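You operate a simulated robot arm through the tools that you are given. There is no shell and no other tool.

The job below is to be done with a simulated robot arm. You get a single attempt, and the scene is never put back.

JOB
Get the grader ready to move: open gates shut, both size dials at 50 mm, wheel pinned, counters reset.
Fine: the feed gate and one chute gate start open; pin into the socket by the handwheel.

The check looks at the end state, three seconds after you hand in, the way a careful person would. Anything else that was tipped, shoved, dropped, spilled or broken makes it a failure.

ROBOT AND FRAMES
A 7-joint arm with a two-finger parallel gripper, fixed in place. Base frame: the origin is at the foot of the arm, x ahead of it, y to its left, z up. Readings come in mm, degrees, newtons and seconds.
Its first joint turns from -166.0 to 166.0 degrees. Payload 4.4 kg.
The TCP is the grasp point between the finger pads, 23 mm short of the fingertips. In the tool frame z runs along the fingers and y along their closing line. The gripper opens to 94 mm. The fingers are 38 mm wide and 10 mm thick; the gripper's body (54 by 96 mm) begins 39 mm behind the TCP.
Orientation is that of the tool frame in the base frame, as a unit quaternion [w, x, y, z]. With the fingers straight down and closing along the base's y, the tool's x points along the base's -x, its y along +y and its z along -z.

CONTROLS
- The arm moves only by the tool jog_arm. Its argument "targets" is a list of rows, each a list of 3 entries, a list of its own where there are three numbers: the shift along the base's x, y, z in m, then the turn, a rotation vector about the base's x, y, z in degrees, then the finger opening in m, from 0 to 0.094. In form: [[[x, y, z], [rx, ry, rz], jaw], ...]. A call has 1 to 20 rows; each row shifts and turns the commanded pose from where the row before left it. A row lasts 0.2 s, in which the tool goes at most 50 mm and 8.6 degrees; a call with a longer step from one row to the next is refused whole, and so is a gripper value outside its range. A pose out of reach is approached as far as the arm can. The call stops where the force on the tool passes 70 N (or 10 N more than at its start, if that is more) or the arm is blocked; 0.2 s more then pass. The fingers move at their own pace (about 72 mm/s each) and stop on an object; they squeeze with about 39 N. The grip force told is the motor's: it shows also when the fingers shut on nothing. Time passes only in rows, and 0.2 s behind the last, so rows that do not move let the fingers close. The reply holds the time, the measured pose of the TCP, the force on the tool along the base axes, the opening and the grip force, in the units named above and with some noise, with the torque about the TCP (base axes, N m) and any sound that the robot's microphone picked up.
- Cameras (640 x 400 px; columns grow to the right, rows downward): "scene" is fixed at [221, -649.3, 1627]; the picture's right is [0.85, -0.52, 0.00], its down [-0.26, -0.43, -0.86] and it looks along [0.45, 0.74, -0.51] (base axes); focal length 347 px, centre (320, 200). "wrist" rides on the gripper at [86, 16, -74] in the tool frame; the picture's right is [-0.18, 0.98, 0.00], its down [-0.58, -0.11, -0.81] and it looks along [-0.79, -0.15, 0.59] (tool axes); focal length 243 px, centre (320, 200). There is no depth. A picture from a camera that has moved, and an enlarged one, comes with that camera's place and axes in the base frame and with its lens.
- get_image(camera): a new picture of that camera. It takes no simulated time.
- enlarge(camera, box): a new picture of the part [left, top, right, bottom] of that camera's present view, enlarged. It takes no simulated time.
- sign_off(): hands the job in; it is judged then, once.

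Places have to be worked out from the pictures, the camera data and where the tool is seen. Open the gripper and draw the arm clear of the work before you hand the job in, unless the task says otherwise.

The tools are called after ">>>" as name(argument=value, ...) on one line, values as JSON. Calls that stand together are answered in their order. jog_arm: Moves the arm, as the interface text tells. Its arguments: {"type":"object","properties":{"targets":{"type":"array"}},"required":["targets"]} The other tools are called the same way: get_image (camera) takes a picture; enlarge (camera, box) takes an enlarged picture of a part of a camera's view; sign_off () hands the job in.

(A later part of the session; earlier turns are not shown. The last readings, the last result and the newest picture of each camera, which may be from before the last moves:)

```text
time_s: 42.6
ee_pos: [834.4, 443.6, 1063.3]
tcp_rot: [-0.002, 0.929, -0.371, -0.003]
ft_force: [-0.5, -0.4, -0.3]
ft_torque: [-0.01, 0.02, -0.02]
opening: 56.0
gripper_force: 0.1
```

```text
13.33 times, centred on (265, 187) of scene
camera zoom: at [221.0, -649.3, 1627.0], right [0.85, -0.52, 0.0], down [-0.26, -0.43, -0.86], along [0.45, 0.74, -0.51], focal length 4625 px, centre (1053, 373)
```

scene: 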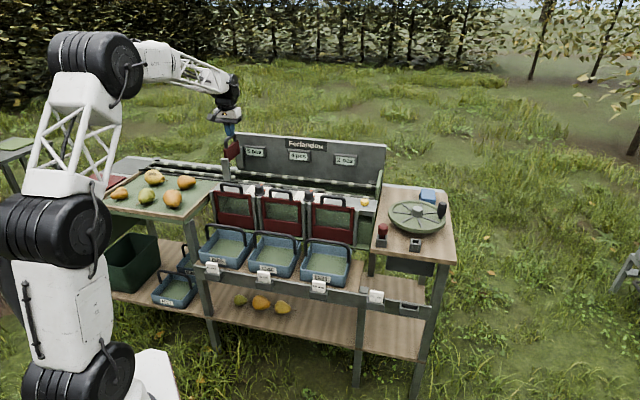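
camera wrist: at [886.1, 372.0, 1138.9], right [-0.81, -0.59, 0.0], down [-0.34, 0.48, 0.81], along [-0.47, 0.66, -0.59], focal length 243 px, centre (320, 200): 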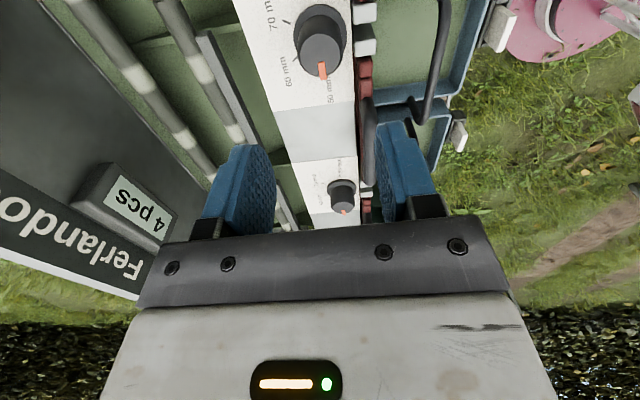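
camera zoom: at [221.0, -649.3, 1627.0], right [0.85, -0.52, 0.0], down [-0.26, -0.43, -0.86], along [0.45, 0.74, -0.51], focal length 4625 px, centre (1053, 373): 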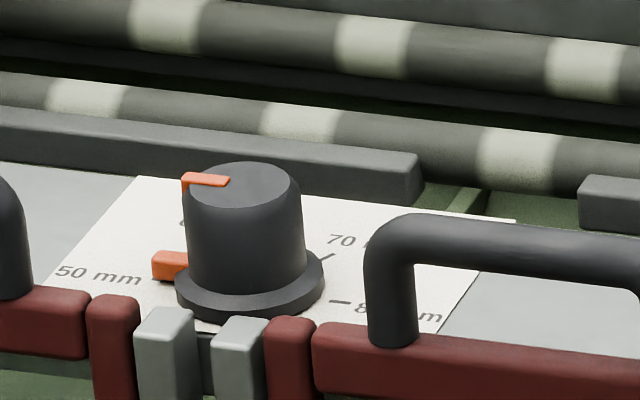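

Both dials read 50 mm. Next is the yellow counter reset button, which three views put at about (1010, 294, 899). I'll close the fingers, unwind the wrist and move near it at a safe height.

>>> jog_arm(targets=[[[0.0137, -0.0112, 0], [0, 0, -8.2], 0.0], [[0.0137, -0.0112, 0], [0, 0, -8.2], 0.0], [[0.0137, -0.0112, 0], [0, 0, -8.2], 0.0], [[0.0137, -0.0112, 0], [0, 0, -8.2], 0.0], [[0.0137, -0.0112, 0], [0, 0, -8.2], 0.0], [[0.0137, -0.0112, 0], [0, 0, -8.2], 0.0], [[0.0137, -0.0112, 0], [0, 0, -8.2], 0.0], [[0.0137, -0.0112, 0], [0, 0, -8.2], 0.0], [[0.0137, -0.0112, 0], [0, 0, -8.2], 0.0], [[0.0137, -0.0112, 0], [0, 0, -8.2], 0.0], [[0.0137, -0.0112, 0], [0, 0, -8.2], 0.0]])

>>> get_image(camera="wrist")

>>> get_image(camera="scene")

```text
time_s: 45.0
ee_pos: [984.6, 321.7, 1063.1]
tcp_rot: [0.002, -0.392, 0.92, -0.001]
ft_force: [-0.4, -0.8, 0.3]
ft_torque: [0.01, -0.04, -0.04]
opening: 0.0
gripper_force: 38.9
```

```text
taken
camera wrist: at [912.6, 269.2, 1139.3], right [-0.58, 0.81, 0.0], down [0.48, 0.34, 0.81], along [0.66, 0.47, -0.59], focal length 243 px, centre (320, 200)
```

wrist: 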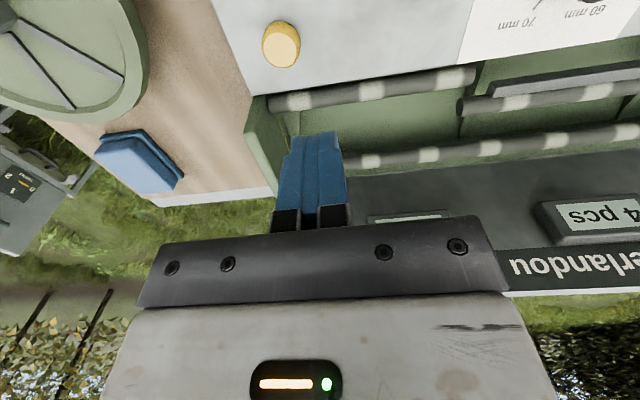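

```text
taken
```

scene: 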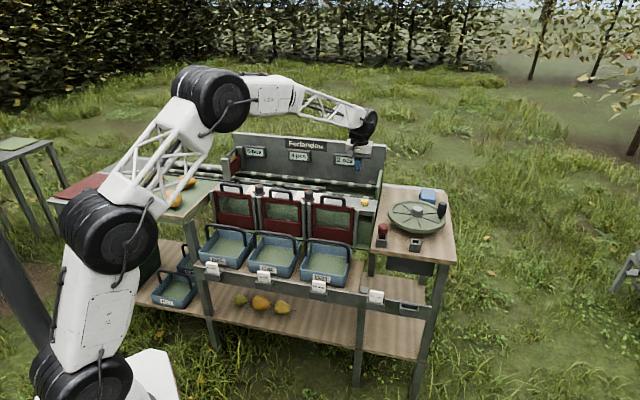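

The button checks out at (1010, 296). I'll move above it and down to just over the cap, then look.

>>> jog_arm(targets=[[[0.0254, -0.0257, 0], [0, 0, 0], 0.0], [[0, 0, -0.04], [0, 0, 0], 0.0], [[0, 0, -0.04], [0, 0, 0], 0.0], [[0, 0, -0.038], [0, 0, 0], 0.0]])

>>> get_image(camera="wrist")

>>> enlarge(camera="scene", box=[316, 160, 412, 220])

```text
time_s: 46.0
ee_pos: [1008.9, 292.2, 946.4]
tcp_rot: [0.003, -0.393, 0.919, -0.001]
ft_force: [0.5, -0.9, 0.7]
ft_torque: [0.01, -0.03, 0.03]
opening: 0.0
gripper_force: 38.7
```

```text
taken
camera wrist: at [938.3, 241.2, 1021.3], right [-0.58, 0.81, 0.0], down [0.48, 0.34, 0.81], along [0.66, 0.47, -0.59], focal length 243 px, centre (320, 200)
```

wrist: 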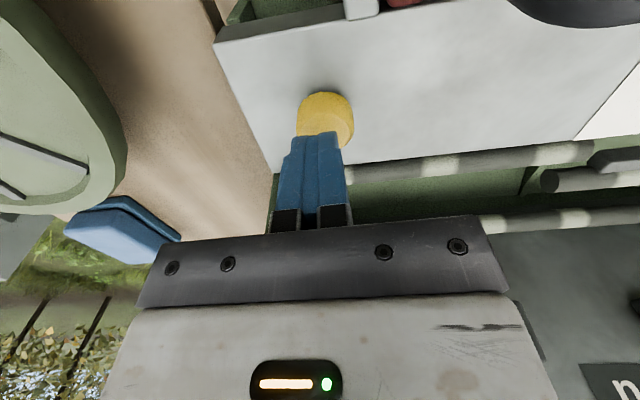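

```text
6.67 times, centred on (364, 190) of scene
camera zoom: at [221.0, -649.3, 1627.0], right [0.85, -0.52, 0.0], down [-0.26, -0.43, -0.86], along [0.45, 0.74, -0.51], focal length 2312 px, centre (27, 267)
```

zoom: 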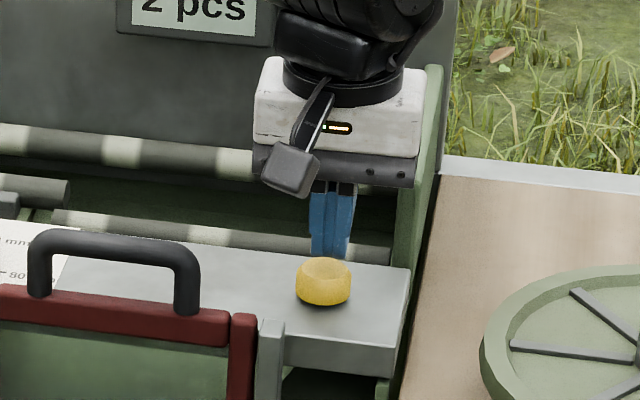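

The fingertip is over the cap and about 2.5 mm low in y. I'll correct and press down slowly.

>>> jog_arm(targets=[[[-0.0005, 0.0025, -0.01], [0, 0, 0], 0.0], [[0, 0, -0.008], [0, 0, 0], 0.0], [[0, 0, -0.004], [0, 0, 0], 0.0], [[0, 0, -0.003], [0, 0, 0], 0.0], [[0, 0, -0.003], [0, 0, 0], 0.0], [[0, 0, -0.003], [0, 0, 0], 0.0]])

>>> get_image(camera="scene")

>>> enlarge(camera="scene", box=[236, 130, 396, 230])

```text
time_s: 47.4
ee_pos: [1009.6, 295.8, 914.5]
tcp_rot: [0.003, -0.393, 0.919, -0.001]
ft_force: [-7.2, -6.3, 25.3]
ft_torque: [-0.27, 0.3, 0.02]
opening: 0.0
gripper_force: 39.1
heard: click
```

```text
taken
```

scene: 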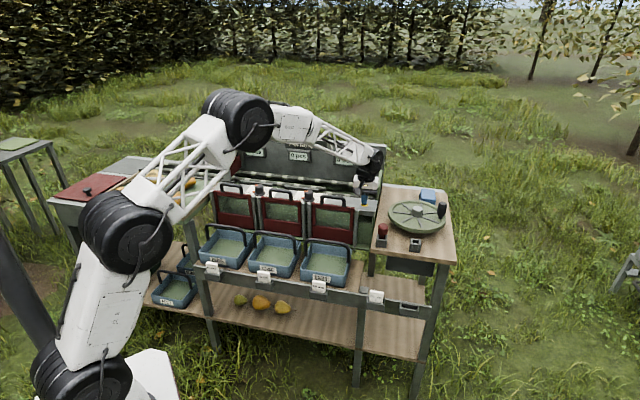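

```text
4.00 times, centred on (316, 180) of scene
camera zoom: at [221.0, -649.3, 1627.0], right [0.85, -0.52, 0.0], down [-0.26, -0.43, -0.86], along [0.45, 0.74, -0.51], focal length 1388 px, centre (336, 280)
```

zoom: 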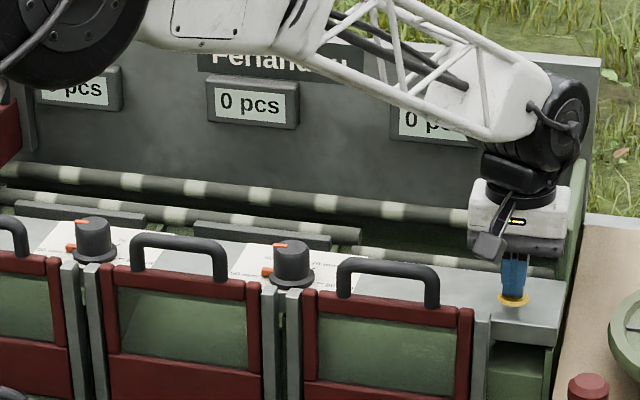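

A click was heard, and the counters now show "0 pcs". I'll lift off and travel at a safe height to above the pin near (918, 73).

>>> jog_arm(targets=[[[0, 0, 0.02], [0, 0, 0], 0.0], [[0, 0, 0.045], [0, 0, 0], 0.0], [[0, 0, 0.045], [0, 0, 0], 0.0], [[0, 0, 0.04], [0, 0, 0], 0.0], [[-0.0183, -0.0446, 0], [0, 0, 0], 0.07], [[-0.0183, -0.0446, 0], [0, 0, 0], 0.07], [[-0.0183, -0.0446, 0], [0, 0, 0], 0.07], [[-0.0183, -0.0446, 0], [0, 0, 0], 0.07], [[-0.0183, -0.0446, 0], [0, 0, 0], 0.07]])

>>> get_image(camera="wrist")

>>> get_image(camera="scene")

>>> enlarge(camera="scene", box=[236, 130, 396, 230])

>>> enlarge(camera="scene", box=[366, 185, 462, 255])

```text
time_s: 49.4
ee_pos: [916.8, 75.7, 1065.3]
tcp_rot: [0.002, -0.393, 0.919, 0.0]
ft_force: [-0.5, -0.8, -0.3]
ft_torque: [0.03, 0.01, -0.03]
opening: 69.9
gripper_force: 0.0
```

```text
taken
camera wrist: at [846.8, 23.1, 1141.9], right [-0.58, 0.81, 0.0], down [0.48, 0.34, 0.81], along [0.66, 0.47, -0.59], focal length 243 px, centre (320, 200)
```

wrist: 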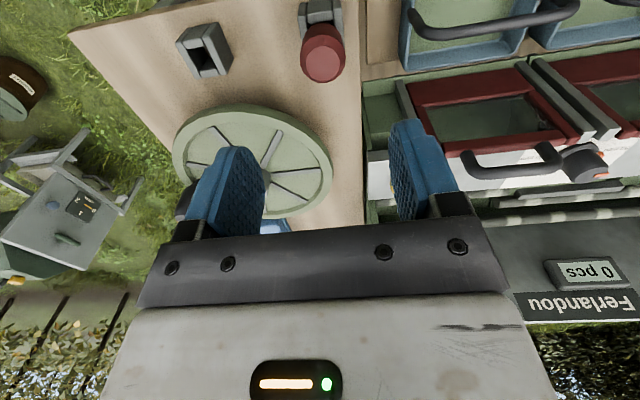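

```text
taken
```

scene: 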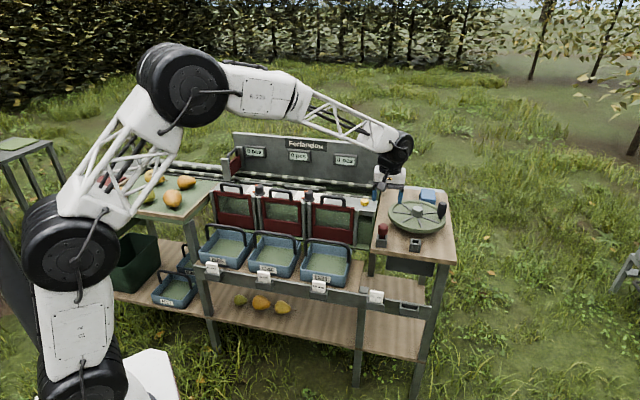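

```text
4.00 times, centred on (316, 180) of scene
camera zoom: at [221.0, -649.3, 1627.0], right [0.85, -0.52, 0.0], down [-0.26, -0.43, -0.86], along [0.45, 0.74, -0.51], focal length 1388 px, centre (336, 280)
```

zoom: 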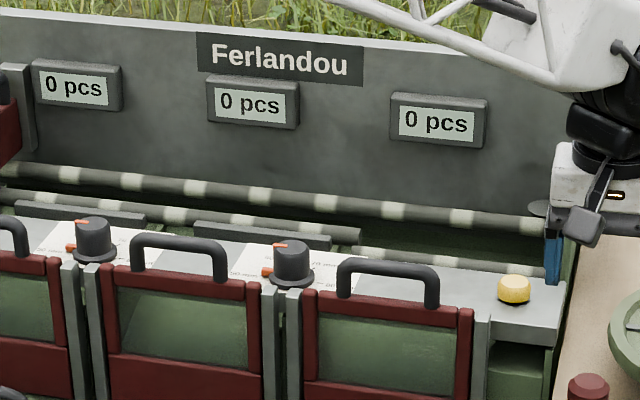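

```text
5.71 times, centred on (414, 220) of scene
camera zoom: at [221.0, -649.3, 1627.0], right [0.85, -0.52, 0.0], down [-0.26, -0.43, -0.86], along [0.45, 0.74, -0.51], focal length 1982 px, centre (-217, 86)
```

zoom: 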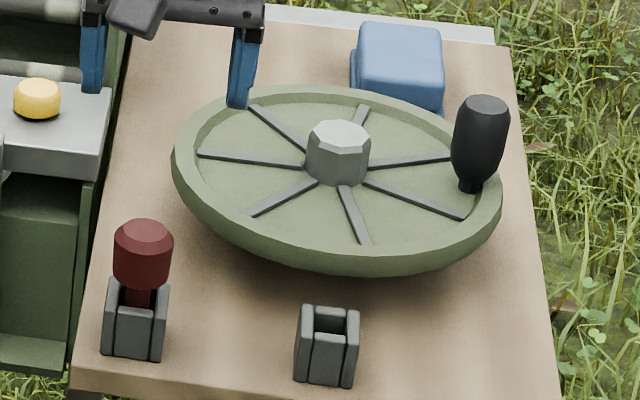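

All counters read 0 pcs. I'll enlarge the wrist view of the pin and its target socket.

>>> enlarge(camera="wrist", box=[260, 0, 388, 80])

>>> enlarge(camera="wrist", box=[140, 0, 268, 80])

>>> enlarge(camera="scene", box=[374, 220, 430, 255])

```text
5.00 times, centred on (324, 40) of wrist
camera zoom: at [846.8, 23.1, 1141.9], right [-0.58, 0.81, 0.0], down [0.48, 0.34, 0.81], along [0.66, 0.47, -0.59], focal length 1213 px, centre (300, 1000)
```

zoom: 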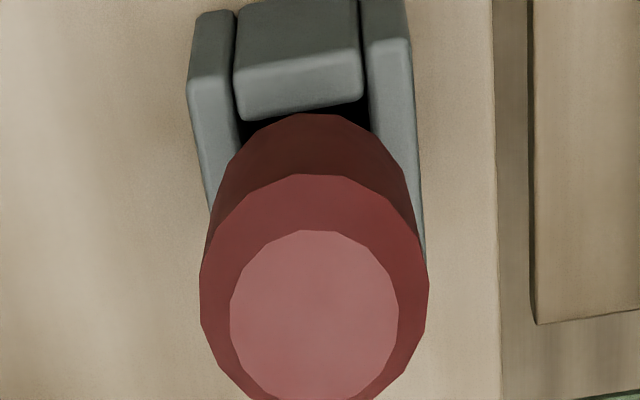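

```text
5.00 times, centred on (204, 40) of wrist
camera zoom: at [846.8, 23.1, 1141.9], right [-0.58, 0.81, 0.0], down [0.48, 0.34, 0.81], along [0.66, 0.47, -0.59], focal length 1213 px, centre (900, 1000)
```

zoom: 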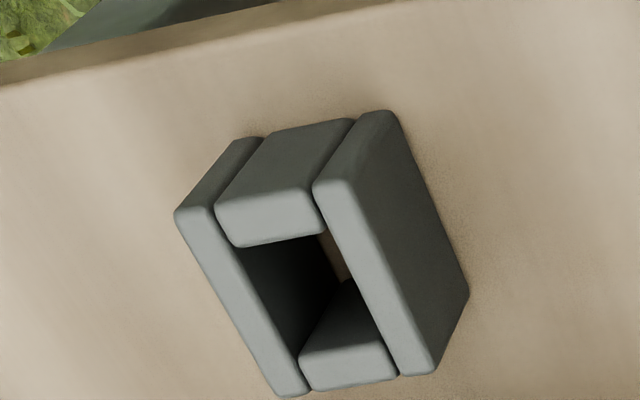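

```text
11.43 times, centred on (402, 238) of scene
camera zoom: at [221.0, -649.3, 1627.0], right [0.85, -0.52, 0.0], down [-0.26, -0.43, -0.86], along [0.45, 0.74, -0.51], focal length 3964 px, centre (-617, -229)
```

zoom: 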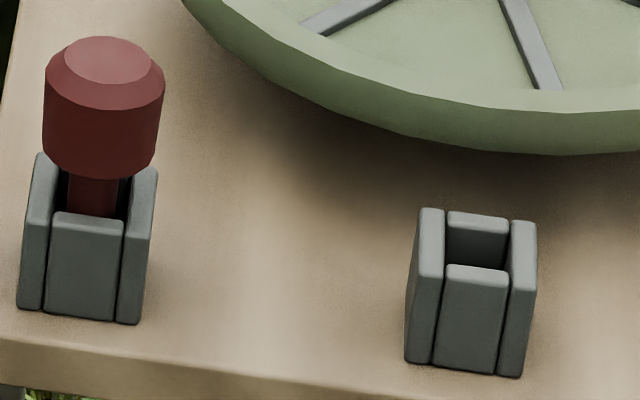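

The pin knob solves to about (918.7, 77.5) with its top near z≈944. The socket is at about (1001, -3) with its top near z≈894, offset along the machine axis. I'll come down to just above the knob and verify centring.

>>> jog_arm(targets=[[[0.0019, 0.0018, -0.04], [0, 0, 0], 0.07], [[0, 0, -0.04], [0, 0, 0], 0.07]])

>>> get_image(camera="wrist")

>>> enlarge(camera="wrist", box=[220, 20, 420, 170])

>>> enlarge(camera="scene", box=[352, 190, 432, 250])

```text
time_s: 50.0
ee_pos: [919.6, 74.1, 987.3]
tcp_rot: [0.003, -0.393, 0.92, -0.001]
ft_force: [-0.5, 0.3, -0.3]
ft_torque: [-0.01, -0.01, 0.0]
opening: 70.1
gripper_force: 0.0
```

```text
taken
camera wrist: at [847.7, 23.4, 1062.3], right [-0.58, 0.81, 0.0], down [0.48, 0.34, 0.81], along [0.66, 0.47, -0.59], focal length 243 px, centre (320, 200)
```

wrist: 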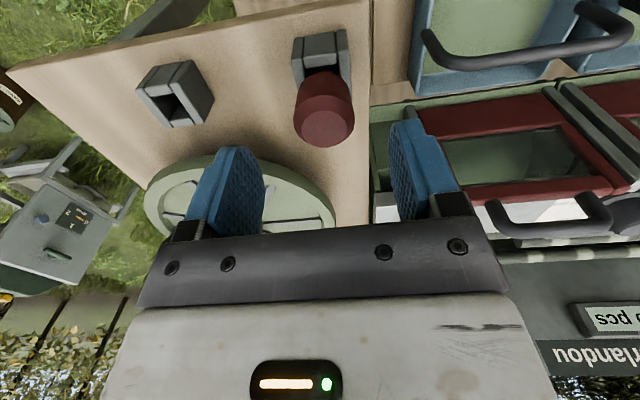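

```text
2.67 times, centred on (320, 95) of wrist
camera zoom: at [847.7, 23.4, 1062.3], right [-0.58, 0.81, 0.0], down [0.48, 0.34, 0.81], along [0.66, 0.47, -0.59], focal length 647 px, centre (320, 480)
```

zoom: 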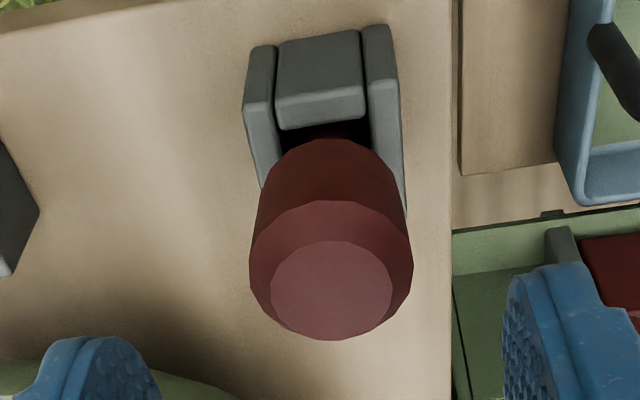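

```text
6.67 times, centred on (392, 220) of scene
camera zoom: at [221.0, -649.3, 1627.0], right [0.85, -0.52, 0.0], down [-0.26, -0.43, -0.86], along [0.45, 0.74, -0.51], focal length 2312 px, centre (-160, 67)
```

zoom: 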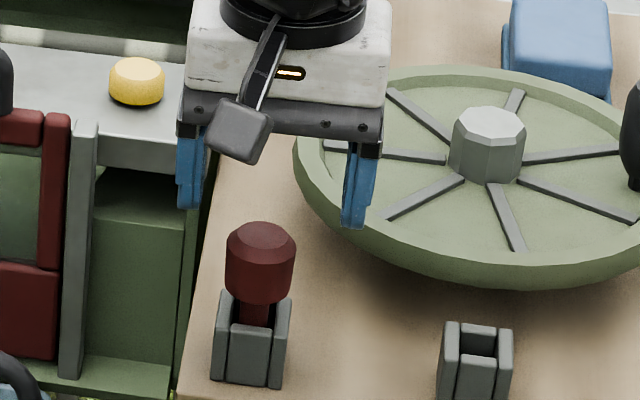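

Two wrist heights give the knob top at z≈947 and the axis at (918, 76.5). I'll shift (-0.7, +2) mm, descend to z≈932 and close.

>>> jog_arm(targets=[[[-0.0007, 0.002, -0.02], [0, 0, 0], 0.07], [[0, 0, -0.02], [0, 0, 0], 0.07], [[0, 0, -0.015], [0, 0, 0], 0.07], [[0, 0, 0], [0, 0, 0], 0.07]])

>>> get_image(camera="wrist")

>>> enlarge(camera="scene", box=[352, 190, 432, 250])

```text
time_s: 51.0
ee_pos: [919.0, 76.6, 929.1]
tcp_rot: [0.002, -0.393, 0.92, -0.001]
ft_force: [-0.3, -0.6, 0.2]
ft_torque: [-0.01, 0.01, 0.01]
opening: 70.1
gripper_force: 0.0
```

```text
taken
camera wrist: at [847.3, 26.2, 1005.2], right [-0.58, 0.81, 0.0], down [0.48, 0.34, 0.81], along [0.66, 0.47, -0.59], focal length 243 px, centre (320, 200)
```

wrist: 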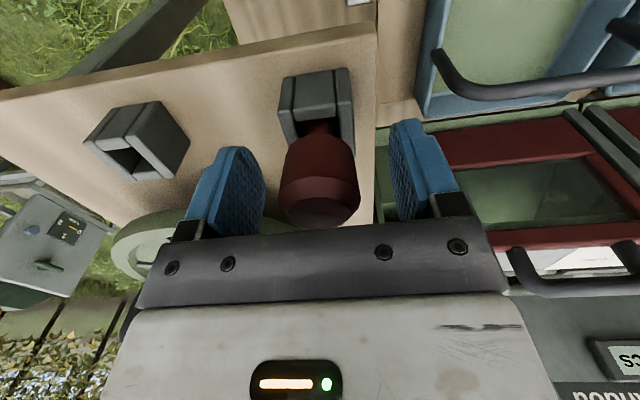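

```text
6.67 times, centred on (392, 220) of scene
camera zoom: at [221.0, -649.3, 1627.0], right [0.85, -0.52, 0.0], down [-0.26, -0.43, -0.86], along [0.45, 0.74, -0.51], focal length 2312 px, centre (-160, 67)
```

zoom: 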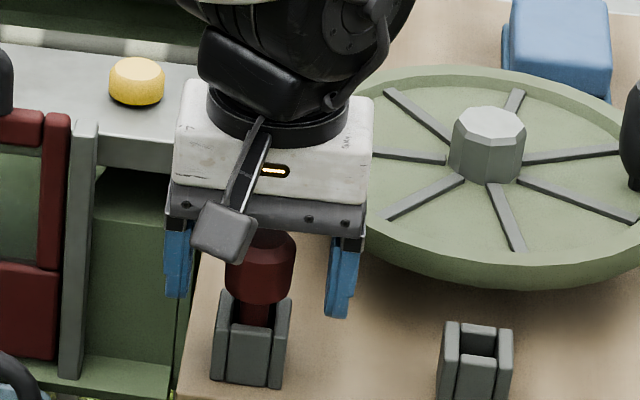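

The knob sits between the fingers. I'll close on it and read the side load.

>>> jog_arm(targets=[[[0, 0, 0], [0, 0, 0], 0.0], [[0, 0, 0], [0, 0, 0], 0.0], [[0, 0, 0], [0, 0, 0], 0.0]])

>>> enlarge(camera="scene", box=[352, 190, 432, 250])

>>> get_image(camera="wrist")

```text
time_s: 51.8
ee_pos: [919.0, 76.6, 929.4]
tcp_rot: [0.002, -0.394, 0.919, -0.002]
ft_force: [-0.4, 0.3, -0.3]
ft_torque: [0.02, -0.03, -0.02]
opening: 35.4
gripper_force: 39.1
```

```text
6.67 times, centred on (392, 220) of scene
camera zoom: at [221.0, -649.3, 1627.0], right [0.85, -0.52, 0.0], down [-0.26, -0.43, -0.86], along [0.45, 0.74, -0.51], focal length 2312 px, centre (-160, 67)
```

zoom: 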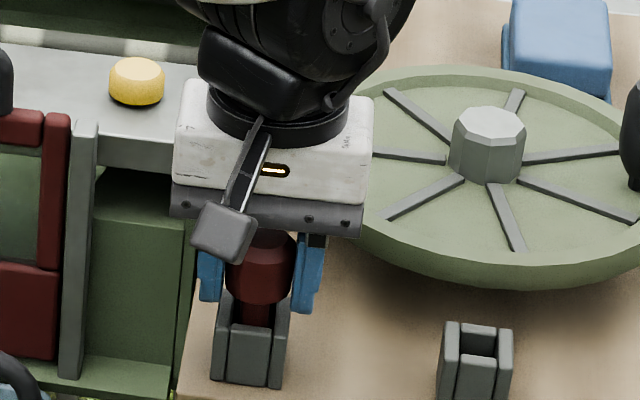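

```text
taken
camera wrist: at [847.4, 26.2, 1005.3], right [-0.58, 0.81, 0.0], down [0.48, 0.34, 0.81], along [0.66, 0.47, -0.59], focal length 243 px, centre (320, 200)
```

wrist: 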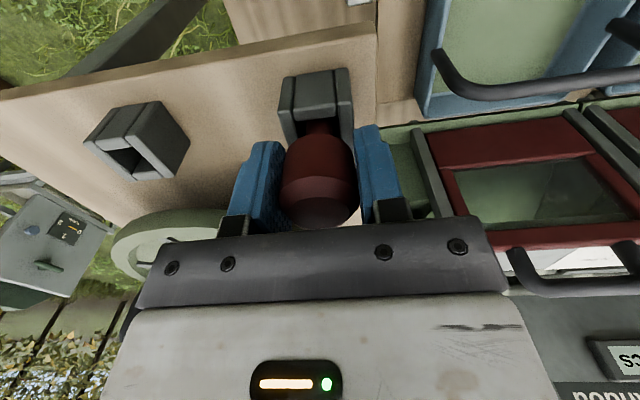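

Firm grip at 35.4 mm with no side load. I'll pull the pin straight up.

>>> jog_arm(targets=[[[0, 0, 0.01], [0, 0, 0], 0.0], [[0, 0, 0.02], [0, 0, 0], 0.0], [[0, 0, 0.02], [0, 0, 0], 0.0], [[0, 0, 0.02], [0, 0, 0], 0.0], [[0, 0, 0.02], [0, 0, 0], 0.0]])

>>> enlarge(camera="scene", box=[352, 190, 432, 250])

>>> get_image(camera="wrist")

```text
time_s: 53.0
ee_pos: [917.6, 78.4, 1019.2]
tcp_rot: [0.002, -0.393, 0.92, 0.0]
ft_force: [0.4, -0.3, -1.7]
ft_torque: [-0.02, 0.01, 0.01]
opening: 35.3
gripper_force: 39.2
```

```text
6.67 times, centred on (392, 220) of scene
camera zoom: at [221.0, -649.3, 1627.0], right [0.85, -0.52, 0.0], down [-0.26, -0.43, -0.86], along [0.45, 0.74, -0.51], focal length 2312 px, centre (-160, 67)
```

zoom: 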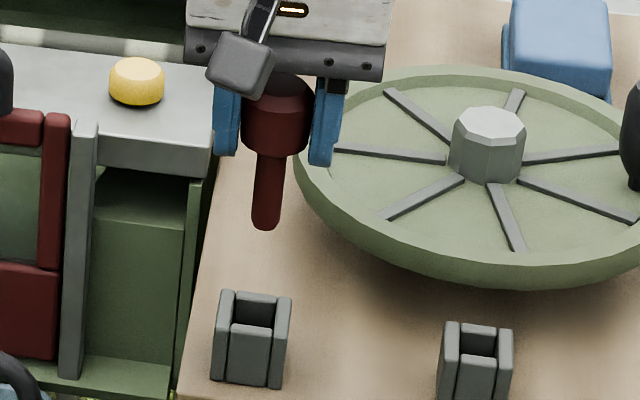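

```text
taken
camera wrist: at [847.9, 26.6, 1095.3], right [-0.58, 0.81, 0.0], down [0.48, 0.34, 0.81], along [0.66, 0.47, -0.59], focal length 243 px, centre (320, 200)
```

wrist: 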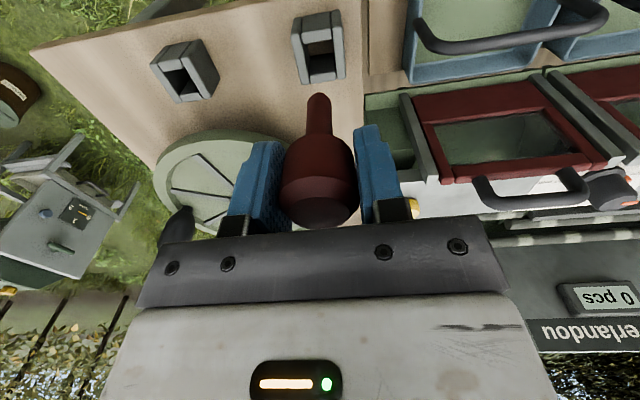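

The pin is out and hanging vertically. Both sockets are visible in one wrist view, so I'll enlarge it to measure the vector from the old holder to the target socket.

>>> enlarge(camera="wrist", box=[140, 0, 268, 110])

>>> enlarge(camera="wrist", box=[260, 0, 388, 110])

>>> enlarge(camera="scene", box=[374, 220, 430, 255])

```text
3.64 times, centred on (204, 55) of wrist
camera zoom: at [847.9, 26.6, 1095.3], right [-0.58, 0.81, 0.0], down [0.48, 0.34, 0.81], along [0.66, 0.47, -0.59], focal length 882 px, centre (742, 727)
```

zoom: 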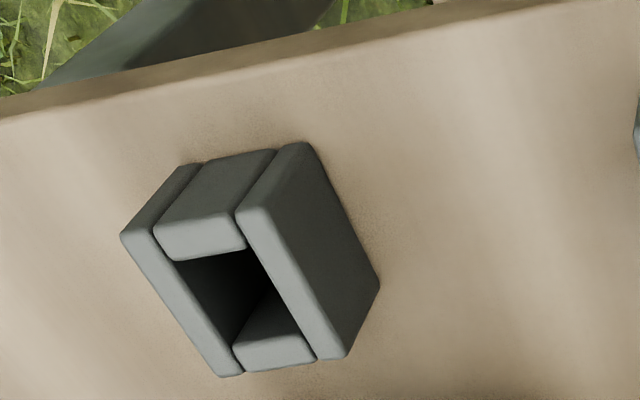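

```text
3.64 times, centred on (324, 55) of wrist
camera zoom: at [847.9, 26.6, 1095.3], right [-0.58, 0.81, 0.0], down [0.48, 0.34, 0.81], along [0.66, 0.47, -0.59], focal length 882 px, centre (306, 727)
```

zoom: 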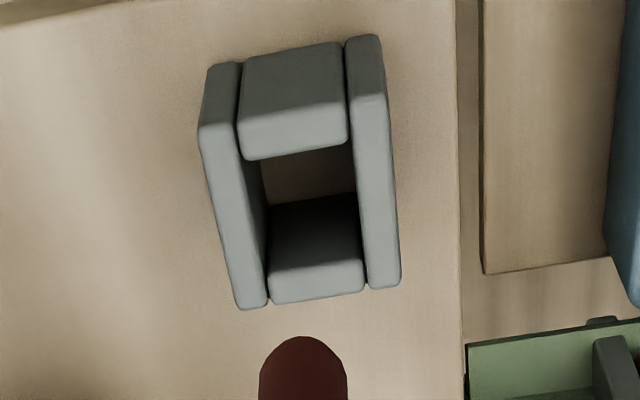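

```text
11.43 times, centred on (402, 238) of scene
camera zoom: at [221.0, -649.3, 1627.0], right [0.85, -0.52, 0.0], down [-0.26, -0.43, -0.86], along [0.45, 0.74, -0.51], focal length 3964 px, centre (-617, -229)
```

zoom: 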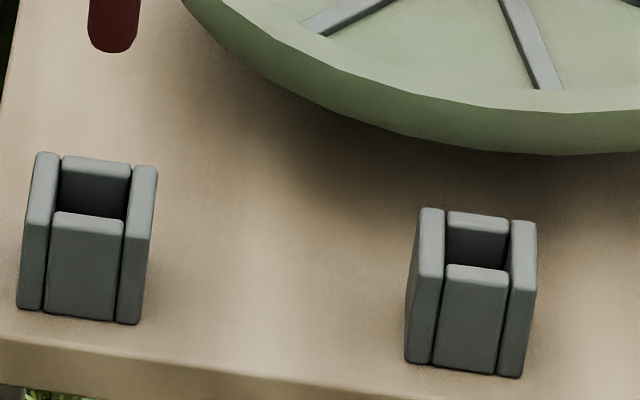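

Both views give the holder-to-socket vector as about (81.5, -81.5), so the target TCP is about (999.9, -4.5). I'll carry the pin there at the present height and check alignment before lowering.

>>> jog_arm(targets=[[[0.0203, -0.0206, 0], [0, 0, 0], 0.0], [[0.0203, -0.0206, 0], [0, 0, 0], 0.0], [[0.0203, -0.0206, 0], [0, 0, 0], 0.0], [[0.0204, -0.0205, 0], [0, 0, 0], 0.0], [[0, 0, -0.02], [0, 0, 0], 0.0], [[0, 0, -0.016], [0, 0, 0], 0.0], [[0, 0, 0], [0, 0, 0], 0.0]])

>>> get_image(camera="wrist")

>>> enlarge(camera="wrist", box=[256, 10, 384, 130])

>>> enlarge(camera="scene", box=[382, 210, 446, 255])

```text
time_s: 54.6
ee_pos: [1001.3, -5.3, 983.8]
tcp_rot: [0.002, -0.393, 0.919, 0.0]
ft_force: [-0.2, -0.7, -0.5]
ft_torque: [0.01, -0.01, -0.01]
opening: 35.0
gripper_force: 38.6
```

```text
taken
camera wrist: at [929.6, -56.2, 1058.7], right [-0.58, 0.81, 0.0], down [0.48, 0.34, 0.81], along [0.66, 0.47, -0.59], focal length 243 px, centre (320, 200)
```

wrist: 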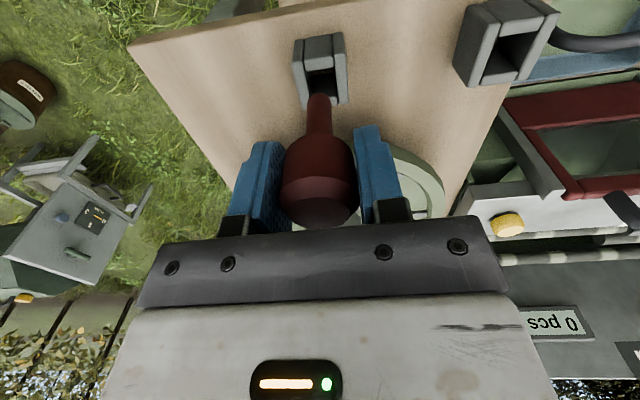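

```text
3.33 times, centred on (320, 70) of wrist
camera zoom: at [929.6, -56.2, 1058.7], right [-0.58, 0.81, 0.0], down [0.48, 0.34, 0.81], along [0.66, 0.47, -0.59], focal length 809 px, centre (320, 633)
```

zoom: 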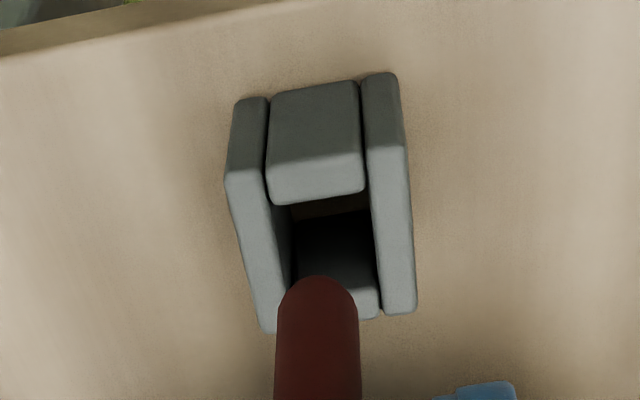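

```text
8.89 times, centred on (414, 232) of scene
camera zoom: at [221.0, -649.3, 1627.0], right [0.85, -0.52, 0.0], down [-0.26, -0.43, -0.86], along [0.45, 0.74, -0.51], focal length 3083 px, centre (-516, -89)
```

zoom: 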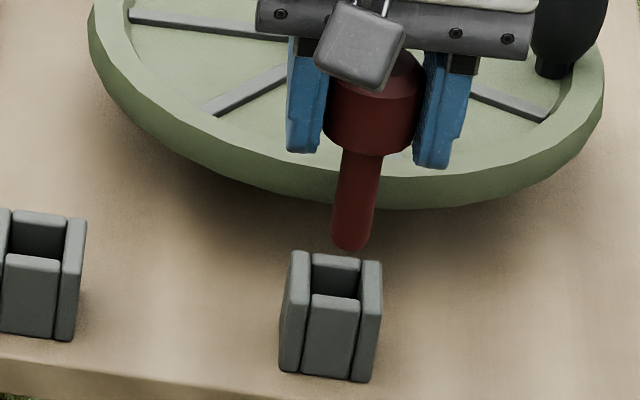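

I'll zoom in further on the pin tip and socket in the scene view to settle the sideways offset.

>>> enlarge(camera="scene", box=[402, 224, 434, 254])

>>> enlarge(camera="wrist", box=[280, 25, 360, 125])

```text
13.33 times, centred on (418, 239) of scene
camera zoom: at [221.0, -649.3, 1627.0], right [0.85, -0.52, 0.0], down [-0.26, -0.43, -0.86], along [0.45, 0.74, -0.51], focal length 4625 px, centre (-987, -320)
```

zoom: 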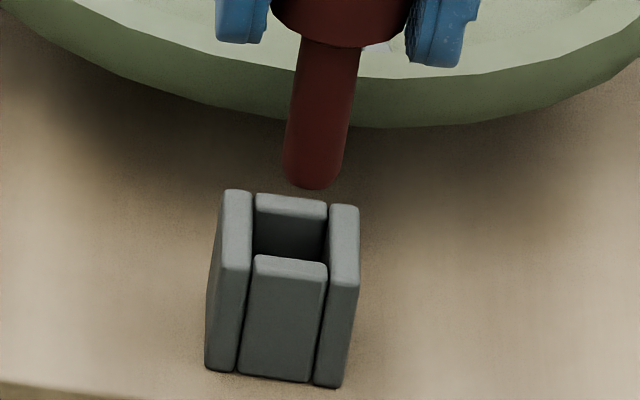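

```text
4.00 times, centred on (320, 75) of wrist
camera zoom: at [929.6, -56.2, 1058.7], right [-0.58, 0.81, 0.0], down [0.48, 0.34, 0.81], along [0.66, 0.47, -0.59], focal length 970 px, centre (320, 700)
```

zoom: 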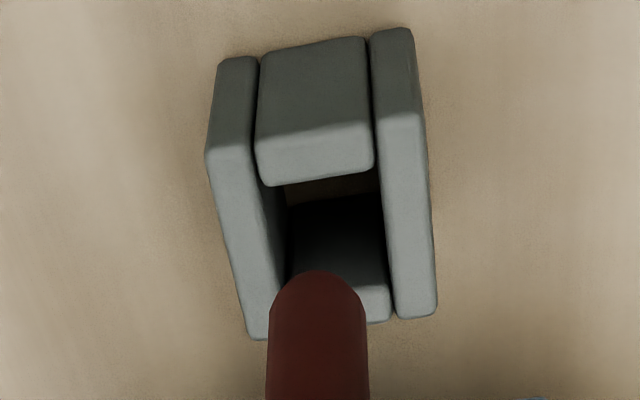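

Both views agree the pin is about 2 mm too far toward machine-right and good front to back. I'll correct (-1.45, +1.45) mm and lower gently until the tip just enters.

>>> jog_arm(targets=[[[-0.00145, 0.00145, 0], [0, 0, 0], 0.0], [[0, 0, -0.005], [0, 0, 0], 0.0], [[0, 0, -0.005], [0, 0, 0], 0.0], [[0, 0, -0.005], [0, 0, 0], 0.0], [[0, 0, -0.005], [0, 0, 0], 0.0], [[0, 0, -0.003], [0, 0, 0], 0.0], [[0, 0, 0], [0, 0, 0], 0.0]])

>>> enlarge(camera="scene", box=[402, 224, 434, 254])

>>> enlarge(camera="wrist", box=[280, 25, 360, 125])

```text
time_s: 56.2
ee_pos: [999.3, -3.4, 962.1]
tcp_rot: [0.003, -0.393, 0.92, -0.002]
ft_force: [0.3, 0.2, -0.7]
ft_torque: [0.02, 0.04, -0.01]
opening: 35.2
gripper_force: 38.9
```

```text
13.33 times, centred on (418, 239) of scene
camera zoom: at [221.0, -649.3, 1627.0], right [0.85, -0.52, 0.0], down [-0.26, -0.43, -0.86], along [0.45, 0.74, -0.51], focal length 4625 px, centre (-987, -320)
```

zoom: 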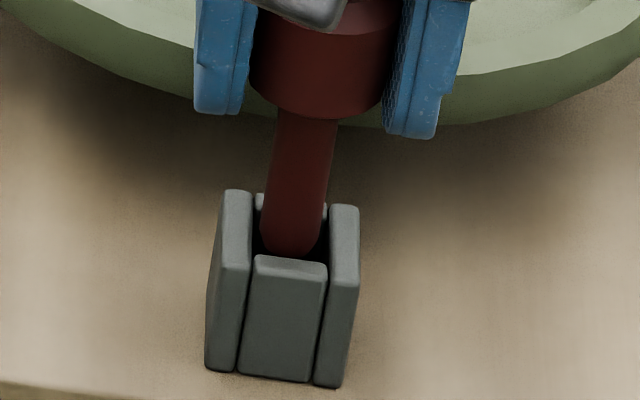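

```text
4.00 times, centred on (320, 75) of wrist
camera zoom: at [928.1, -54.3, 1036.4], right [-0.58, 0.81, 0.0], down [0.48, 0.34, 0.81], along [0.66, 0.47, -0.59], focal length 970 px, centre (320, 700)
```

zoom: 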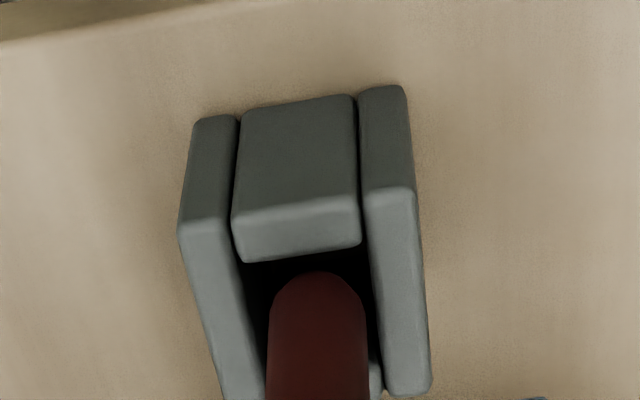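

The tip is inside the hole with no force and is centred in both views. I'll lower the pin fully, in small steps.

>>> jog_arm(targets=[[[0, 0, -0.004], [0, 0, 0], 0.0], [[0, 0, -0.004], [0, 0, 0], 0.0], [[0, 0, -0.004], [0, 0, 0], 0.0], [[0, 0, -0.004], [0, 0, 0], 0.0], [[0, 0, -0.004], [0, 0, 0], 0.0], [[0, 0, -0.004], [0, 0, 0], 0.0], [[0, 0, 0], [0, 0, 0], 0.0]])

>>> enlarge(camera="scene", box=[402, 224, 434, 254])

>>> enlarge(camera="wrist", box=[256, 50, 384, 150])

```text
time_s: 57.8
ee_pos: [998.3, -3.3, 937.1]
tcp_rot: [0.002, -0.393, 0.919, 0.0]
ft_force: [-0.5, 0.3, -0.8]
ft_torque: [0.0, 0.0, 0.0]
opening: 35.2
gripper_force: 39.0
```

```text
13.33 times, centred on (418, 239) of scene
camera zoom: at [221.0, -649.3, 1627.0], right [0.85, -0.52, 0.0], down [-0.26, -0.43, -0.86], along [0.45, 0.74, -0.51], focal length 4625 px, centre (-987, -320)
```

zoom: 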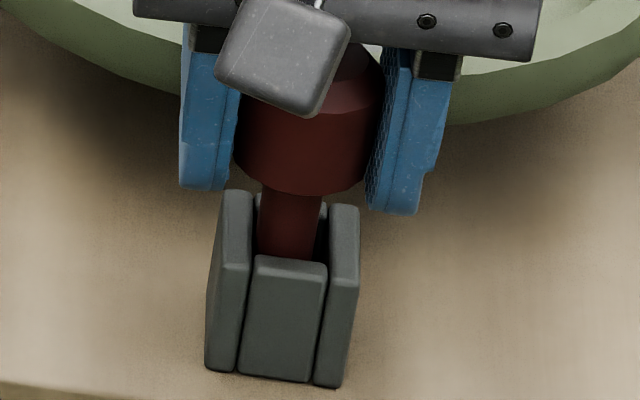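

```text
4.00 times, centred on (320, 100) of wrist
camera zoom: at [927.2, -54.1, 1012.8], right [-0.58, 0.81, 0.0], down [0.48, 0.34, 0.81], along [0.66, 0.47, -0.59], focal length 970 px, centre (320, 600)
```

zoom: 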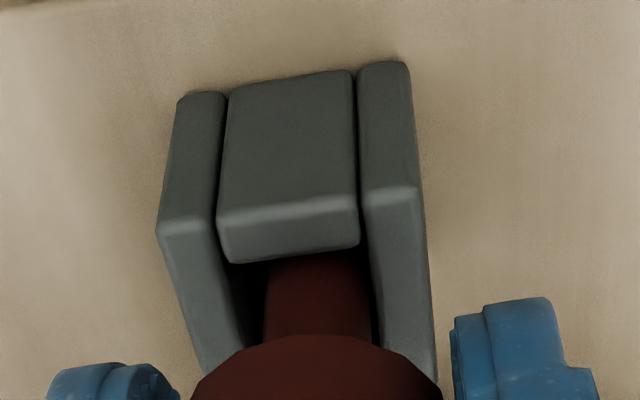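

It's sliding in freely. I'll continue down until it seats.

>>> jog_arm(targets=[[[0, 0, -0.003], [0, 0, 0], 0.0], [[0, 0, -0.003], [0, 0, 0], 0.0], [[0, 0, -0.002], [0, 0, 0], 0.0], [[0, 0, -0.002], [0, 0, 0], 0.0], [[0, 0, 0], [0, 0, 0], 0.0]])

>>> enlarge(camera="scene", box=[402, 224, 434, 254])

```text
time_s: 59.0
ee_pos: [999.5, -3.2, 930.3]
tcp_rot: [0.003, -0.393, 0.919, -0.001]
ft_force: [-4.5, -0.3, 23.2]
ft_torque: [0.04, 0.37, -0.02]
opening: 35.1
gripper_force: 39.0
```

```text
13.33 times, centred on (418, 239) of scene
camera zoom: at [221.0, -649.3, 1627.0], right [0.85, -0.52, 0.0], down [-0.26, -0.43, -0.86], along [0.45, 0.74, -0.51], focal length 4625 px, centre (-987, -320)
```

zoom: 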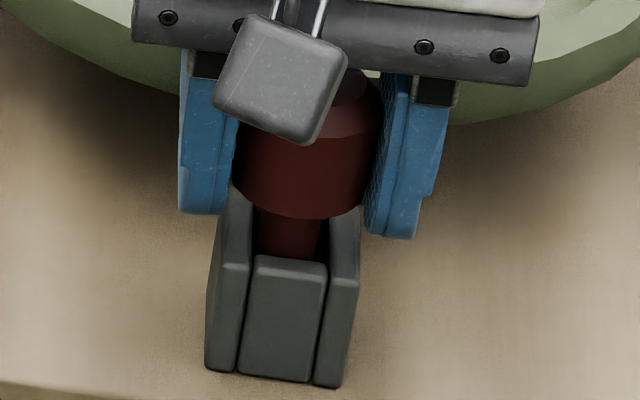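

The pin bottomed at TCP z≈930, the same depth it had in the old holder. I'll open the fingers and lift straight away.

>>> jog_arm(targets=[[[0, 0, 0.001], [0, 0, 0], 0.035], [[0, 0, 0], [0, 0, 0], 0.07], [[0, 0, 0], [0, 0, 0], 0.07], [[0, 0, 0], [0, 0, 0], 0.07], [[0, 0, 0.02], [0, 0, 0], 0.07], [[0, 0, 0.03], [0, 0, 0], 0.07], [[0, 0, 0.04], [0, 0, 0], 0.07], [[0, 0, 0.04], [0, 0, 0], 0.07]])

>>> get_image(camera="wrist")

>>> enlarge(camera="scene", box=[366, 195, 446, 255])

```text
time_s: 60.8
ee_pos: [1001.1, -2.2, 1058.1]
tcp_rot: [0.0, -0.392, 0.92, 0.0]
ft_force: [0.5, 0.0, -0.3]
ft_torque: [-0.04, 0.0, -0.01]
opening: 69.9
gripper_force: 0.1
```

```text
taken
camera wrist: at [928.5, -53.1, 1133.7], right [-0.58, 0.81, 0.0], down [0.48, 0.34, 0.81], along [0.66, 0.47, -0.59], focal length 243 px, centre (320, 200)
```

wrist: 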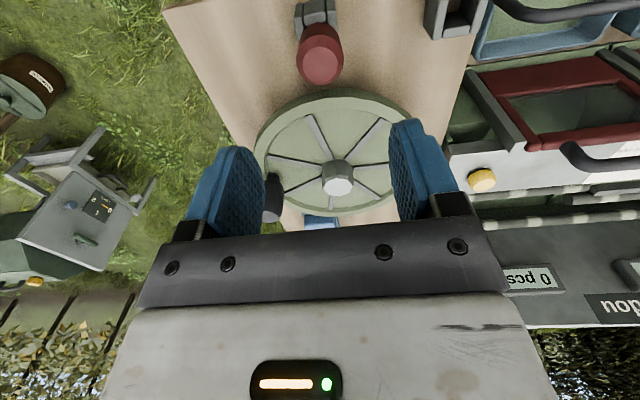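

```text
6.67 times, centred on (406, 225) of scene
camera zoom: at [221.0, -649.3, 1627.0], right [0.85, -0.52, 0.0], down [-0.26, -0.43, -0.86], along [0.45, 0.74, -0.51], focal length 2312 px, centre (-253, 33)
```

zoom: 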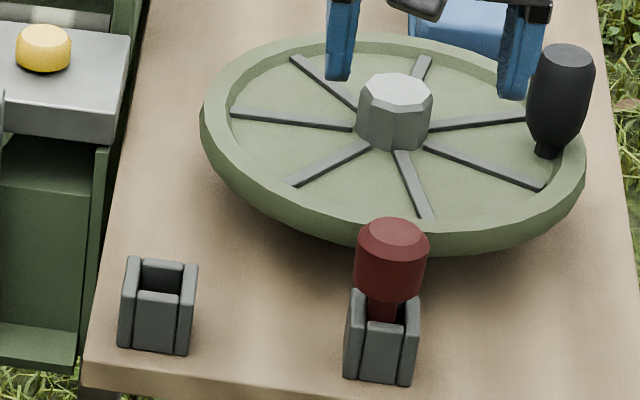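

The pin stands in the wheel socket. I'll raise the arm and draw it well clear of the machine, then inspect everything.

>>> jog_arm(targets=[[[0, 0, 0.045], [0, 0, 0], 0.07], [[0, 0, 0.045], [0, 0, 0], 0.07], [[0, 0, 0.045], [0, 0, 0], 0.07], [[-0.04, 0.0, 0.015], [0, 0, 0], 0.07], [[-0.04, 0.0, 0.015], [0, 0, 0], 0.07], [[-0.045, 0.0, 0], [0, 0, 0], 0.07], [[-0.045, 0, 0], [0, 0, 0], 0.07], [[-0.045, 0, 0], [0, 0, 0], 0.07], [[-0.045, 0, 0], [0, 0, 0], 0.07], [[-0.045, 0, 0], [0, 0, 0], 0.07], [[-0.045, 0, 0], [0, 0, 0], 0.07]])

>>> get_image(camera="scene")

>>> get_image(camera="wrist")

>>> enlarge(camera="scene", box=[200, 130, 360, 230])

>>> enlarge(camera="scene", box=[340, 170, 468, 250])

>>> enlarge(camera="scene", box=[204, 135, 260, 185])

```text
time_s: 63.2
ee_pos: [650.5, -2.5, 1222.1]
tcp_rot: [0.002, -0.394, 0.919, 0.0]
ft_force: [0.0, 0.3, 0.5]
ft_torque: [0.01, 0.02, -0.02]
opening: 70.0
gripper_force: 0.1
```

```text
taken
```

scene: 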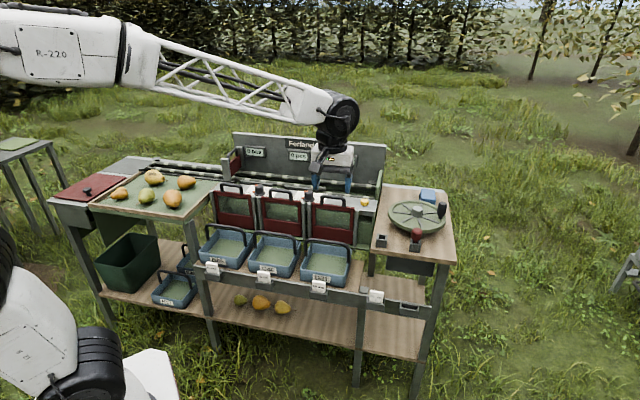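

```text
taken
camera wrist: at [578.8, -53.9, 1297.1], right [-0.58, 0.81, 0.0], down [0.48, 0.34, 0.81], along [0.66, 0.47, -0.59], focal length 243 px, centre (320, 200)
```

wrist: 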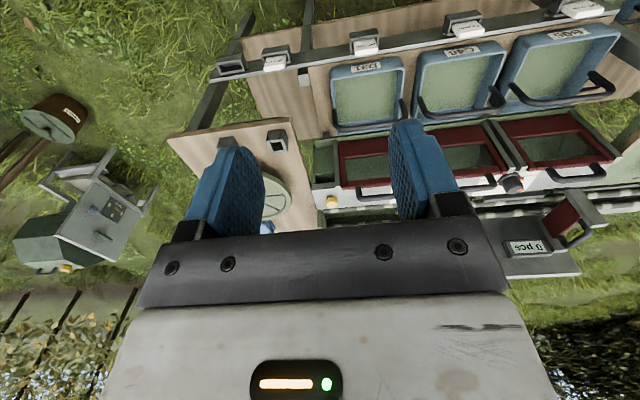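

```text
4.00 times, centred on (280, 180) of scene
camera zoom: at [221.0, -649.3, 1627.0], right [0.85, -0.52, 0.0], down [-0.26, -0.43, -0.86], along [0.45, 0.74, -0.51], focal length 1388 px, centre (480, 280)
```

zoom: 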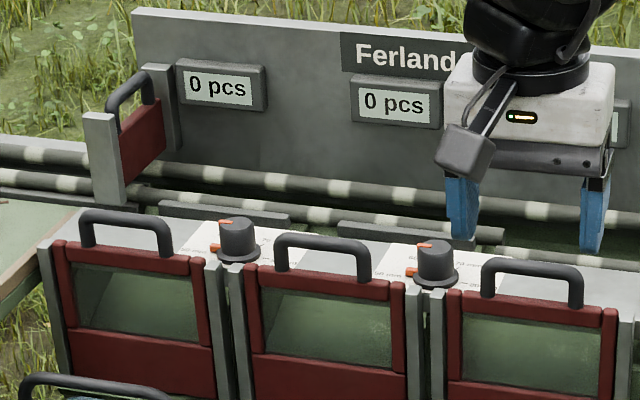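

```text
5.00 times, centred on (404, 210) of scene
camera zoom: at [221.0, -649.3, 1627.0], right [0.85, -0.52, 0.0], down [-0.26, -0.43, -0.86], along [0.45, 0.74, -0.51], focal length 1734 px, centre (-100, 150)
```

zoom: 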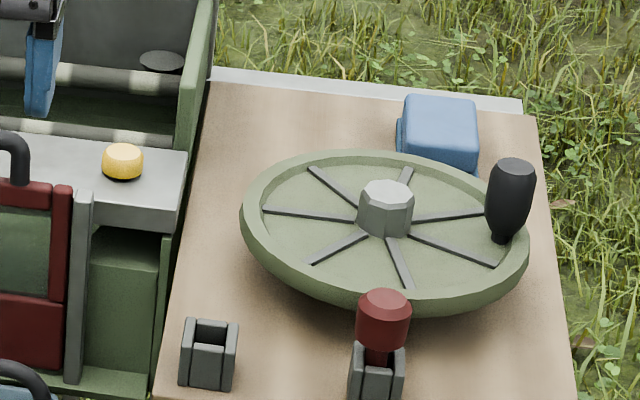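

```text
8.00 times, centred on (232, 160) of scene
camera zoom: at [221.0, -649.3, 1627.0], right [0.85, -0.52, 0.0], down [-0.26, -0.43, -0.86], along [0.45, 0.74, -0.51], focal length 2775 px, centre (1024, 520)
```

zoom: 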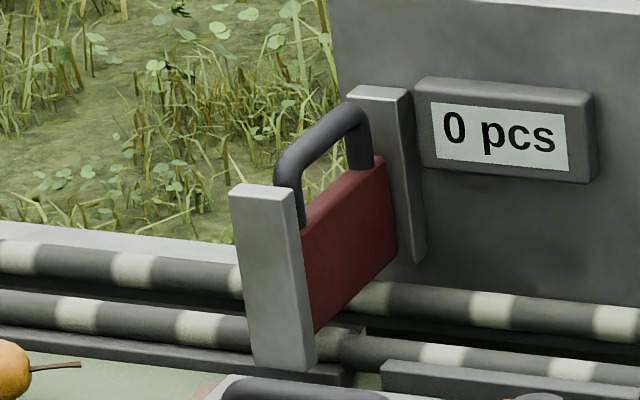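

Everything looks right: three counters at 0, both gates down and the pin in the wheel socket. I'll take one last close look at the pin, the dials and the feed gate before handing in.

>>> enlarge(camera="scene", box=[398, 222, 438, 254])

>>> enlarge(camera="scene", box=[246, 178, 326, 208])

>>> enlarge(camera="wrist", box=[500, 170, 640, 260])

>>> enlarge(camera="scene", box=[190, 200, 350, 320])

```text
12.50 times, centred on (418, 238) of scene
camera zoom: at [221.0, -649.3, 1627.0], right [0.85, -0.52, 0.0], down [-0.26, -0.43, -0.86], along [0.45, 0.74, -0.51], focal length 4336 px, centre (-905, -275)
```

zoom: 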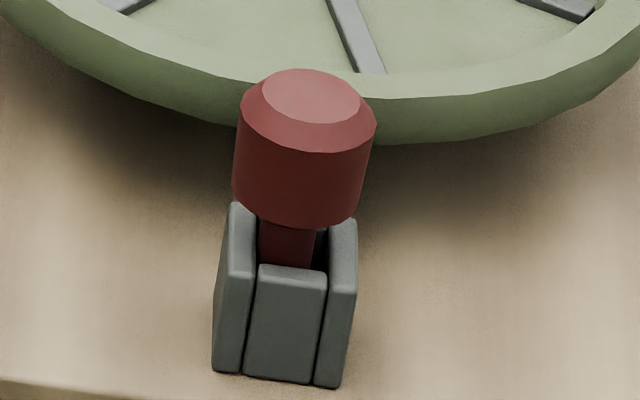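

```text
8.00 times, centred on (286, 193) of scene
camera zoom: at [221.0, -649.3, 1627.0], right [0.85, -0.52, 0.0], down [-0.26, -0.43, -0.86], along [0.45, 0.74, -0.51], focal length 2775 px, centre (592, 256)
```

zoom: 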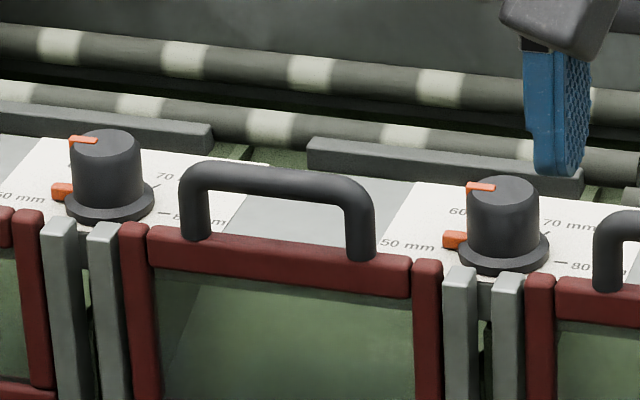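

```text
4.44 times, centred on (570, 215) of wrist
camera zoom: at [578.8, -53.9, 1297.1], right [-0.58, 0.81, 0.0], down [0.48, 0.34, 0.81], along [0.66, 0.47, -0.59], focal length 1078 px, centre (-791, 133)
```

zoom: 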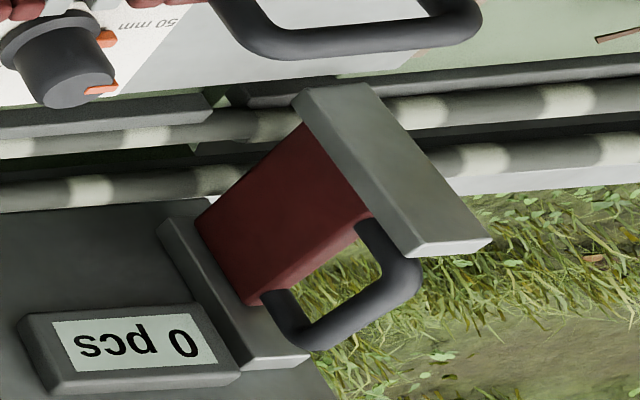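

```text
3.33 times, centred on (270, 260) of scene
camera zoom: at [221.0, -649.3, 1627.0], right [0.85, -0.52, 0.0], down [-0.26, -0.43, -0.86], along [0.45, 0.74, -0.51], focal length 1156 px, centre (487, 0)
```

zoom: 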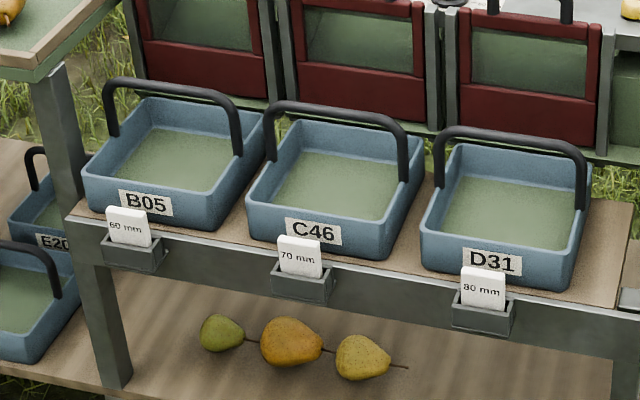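

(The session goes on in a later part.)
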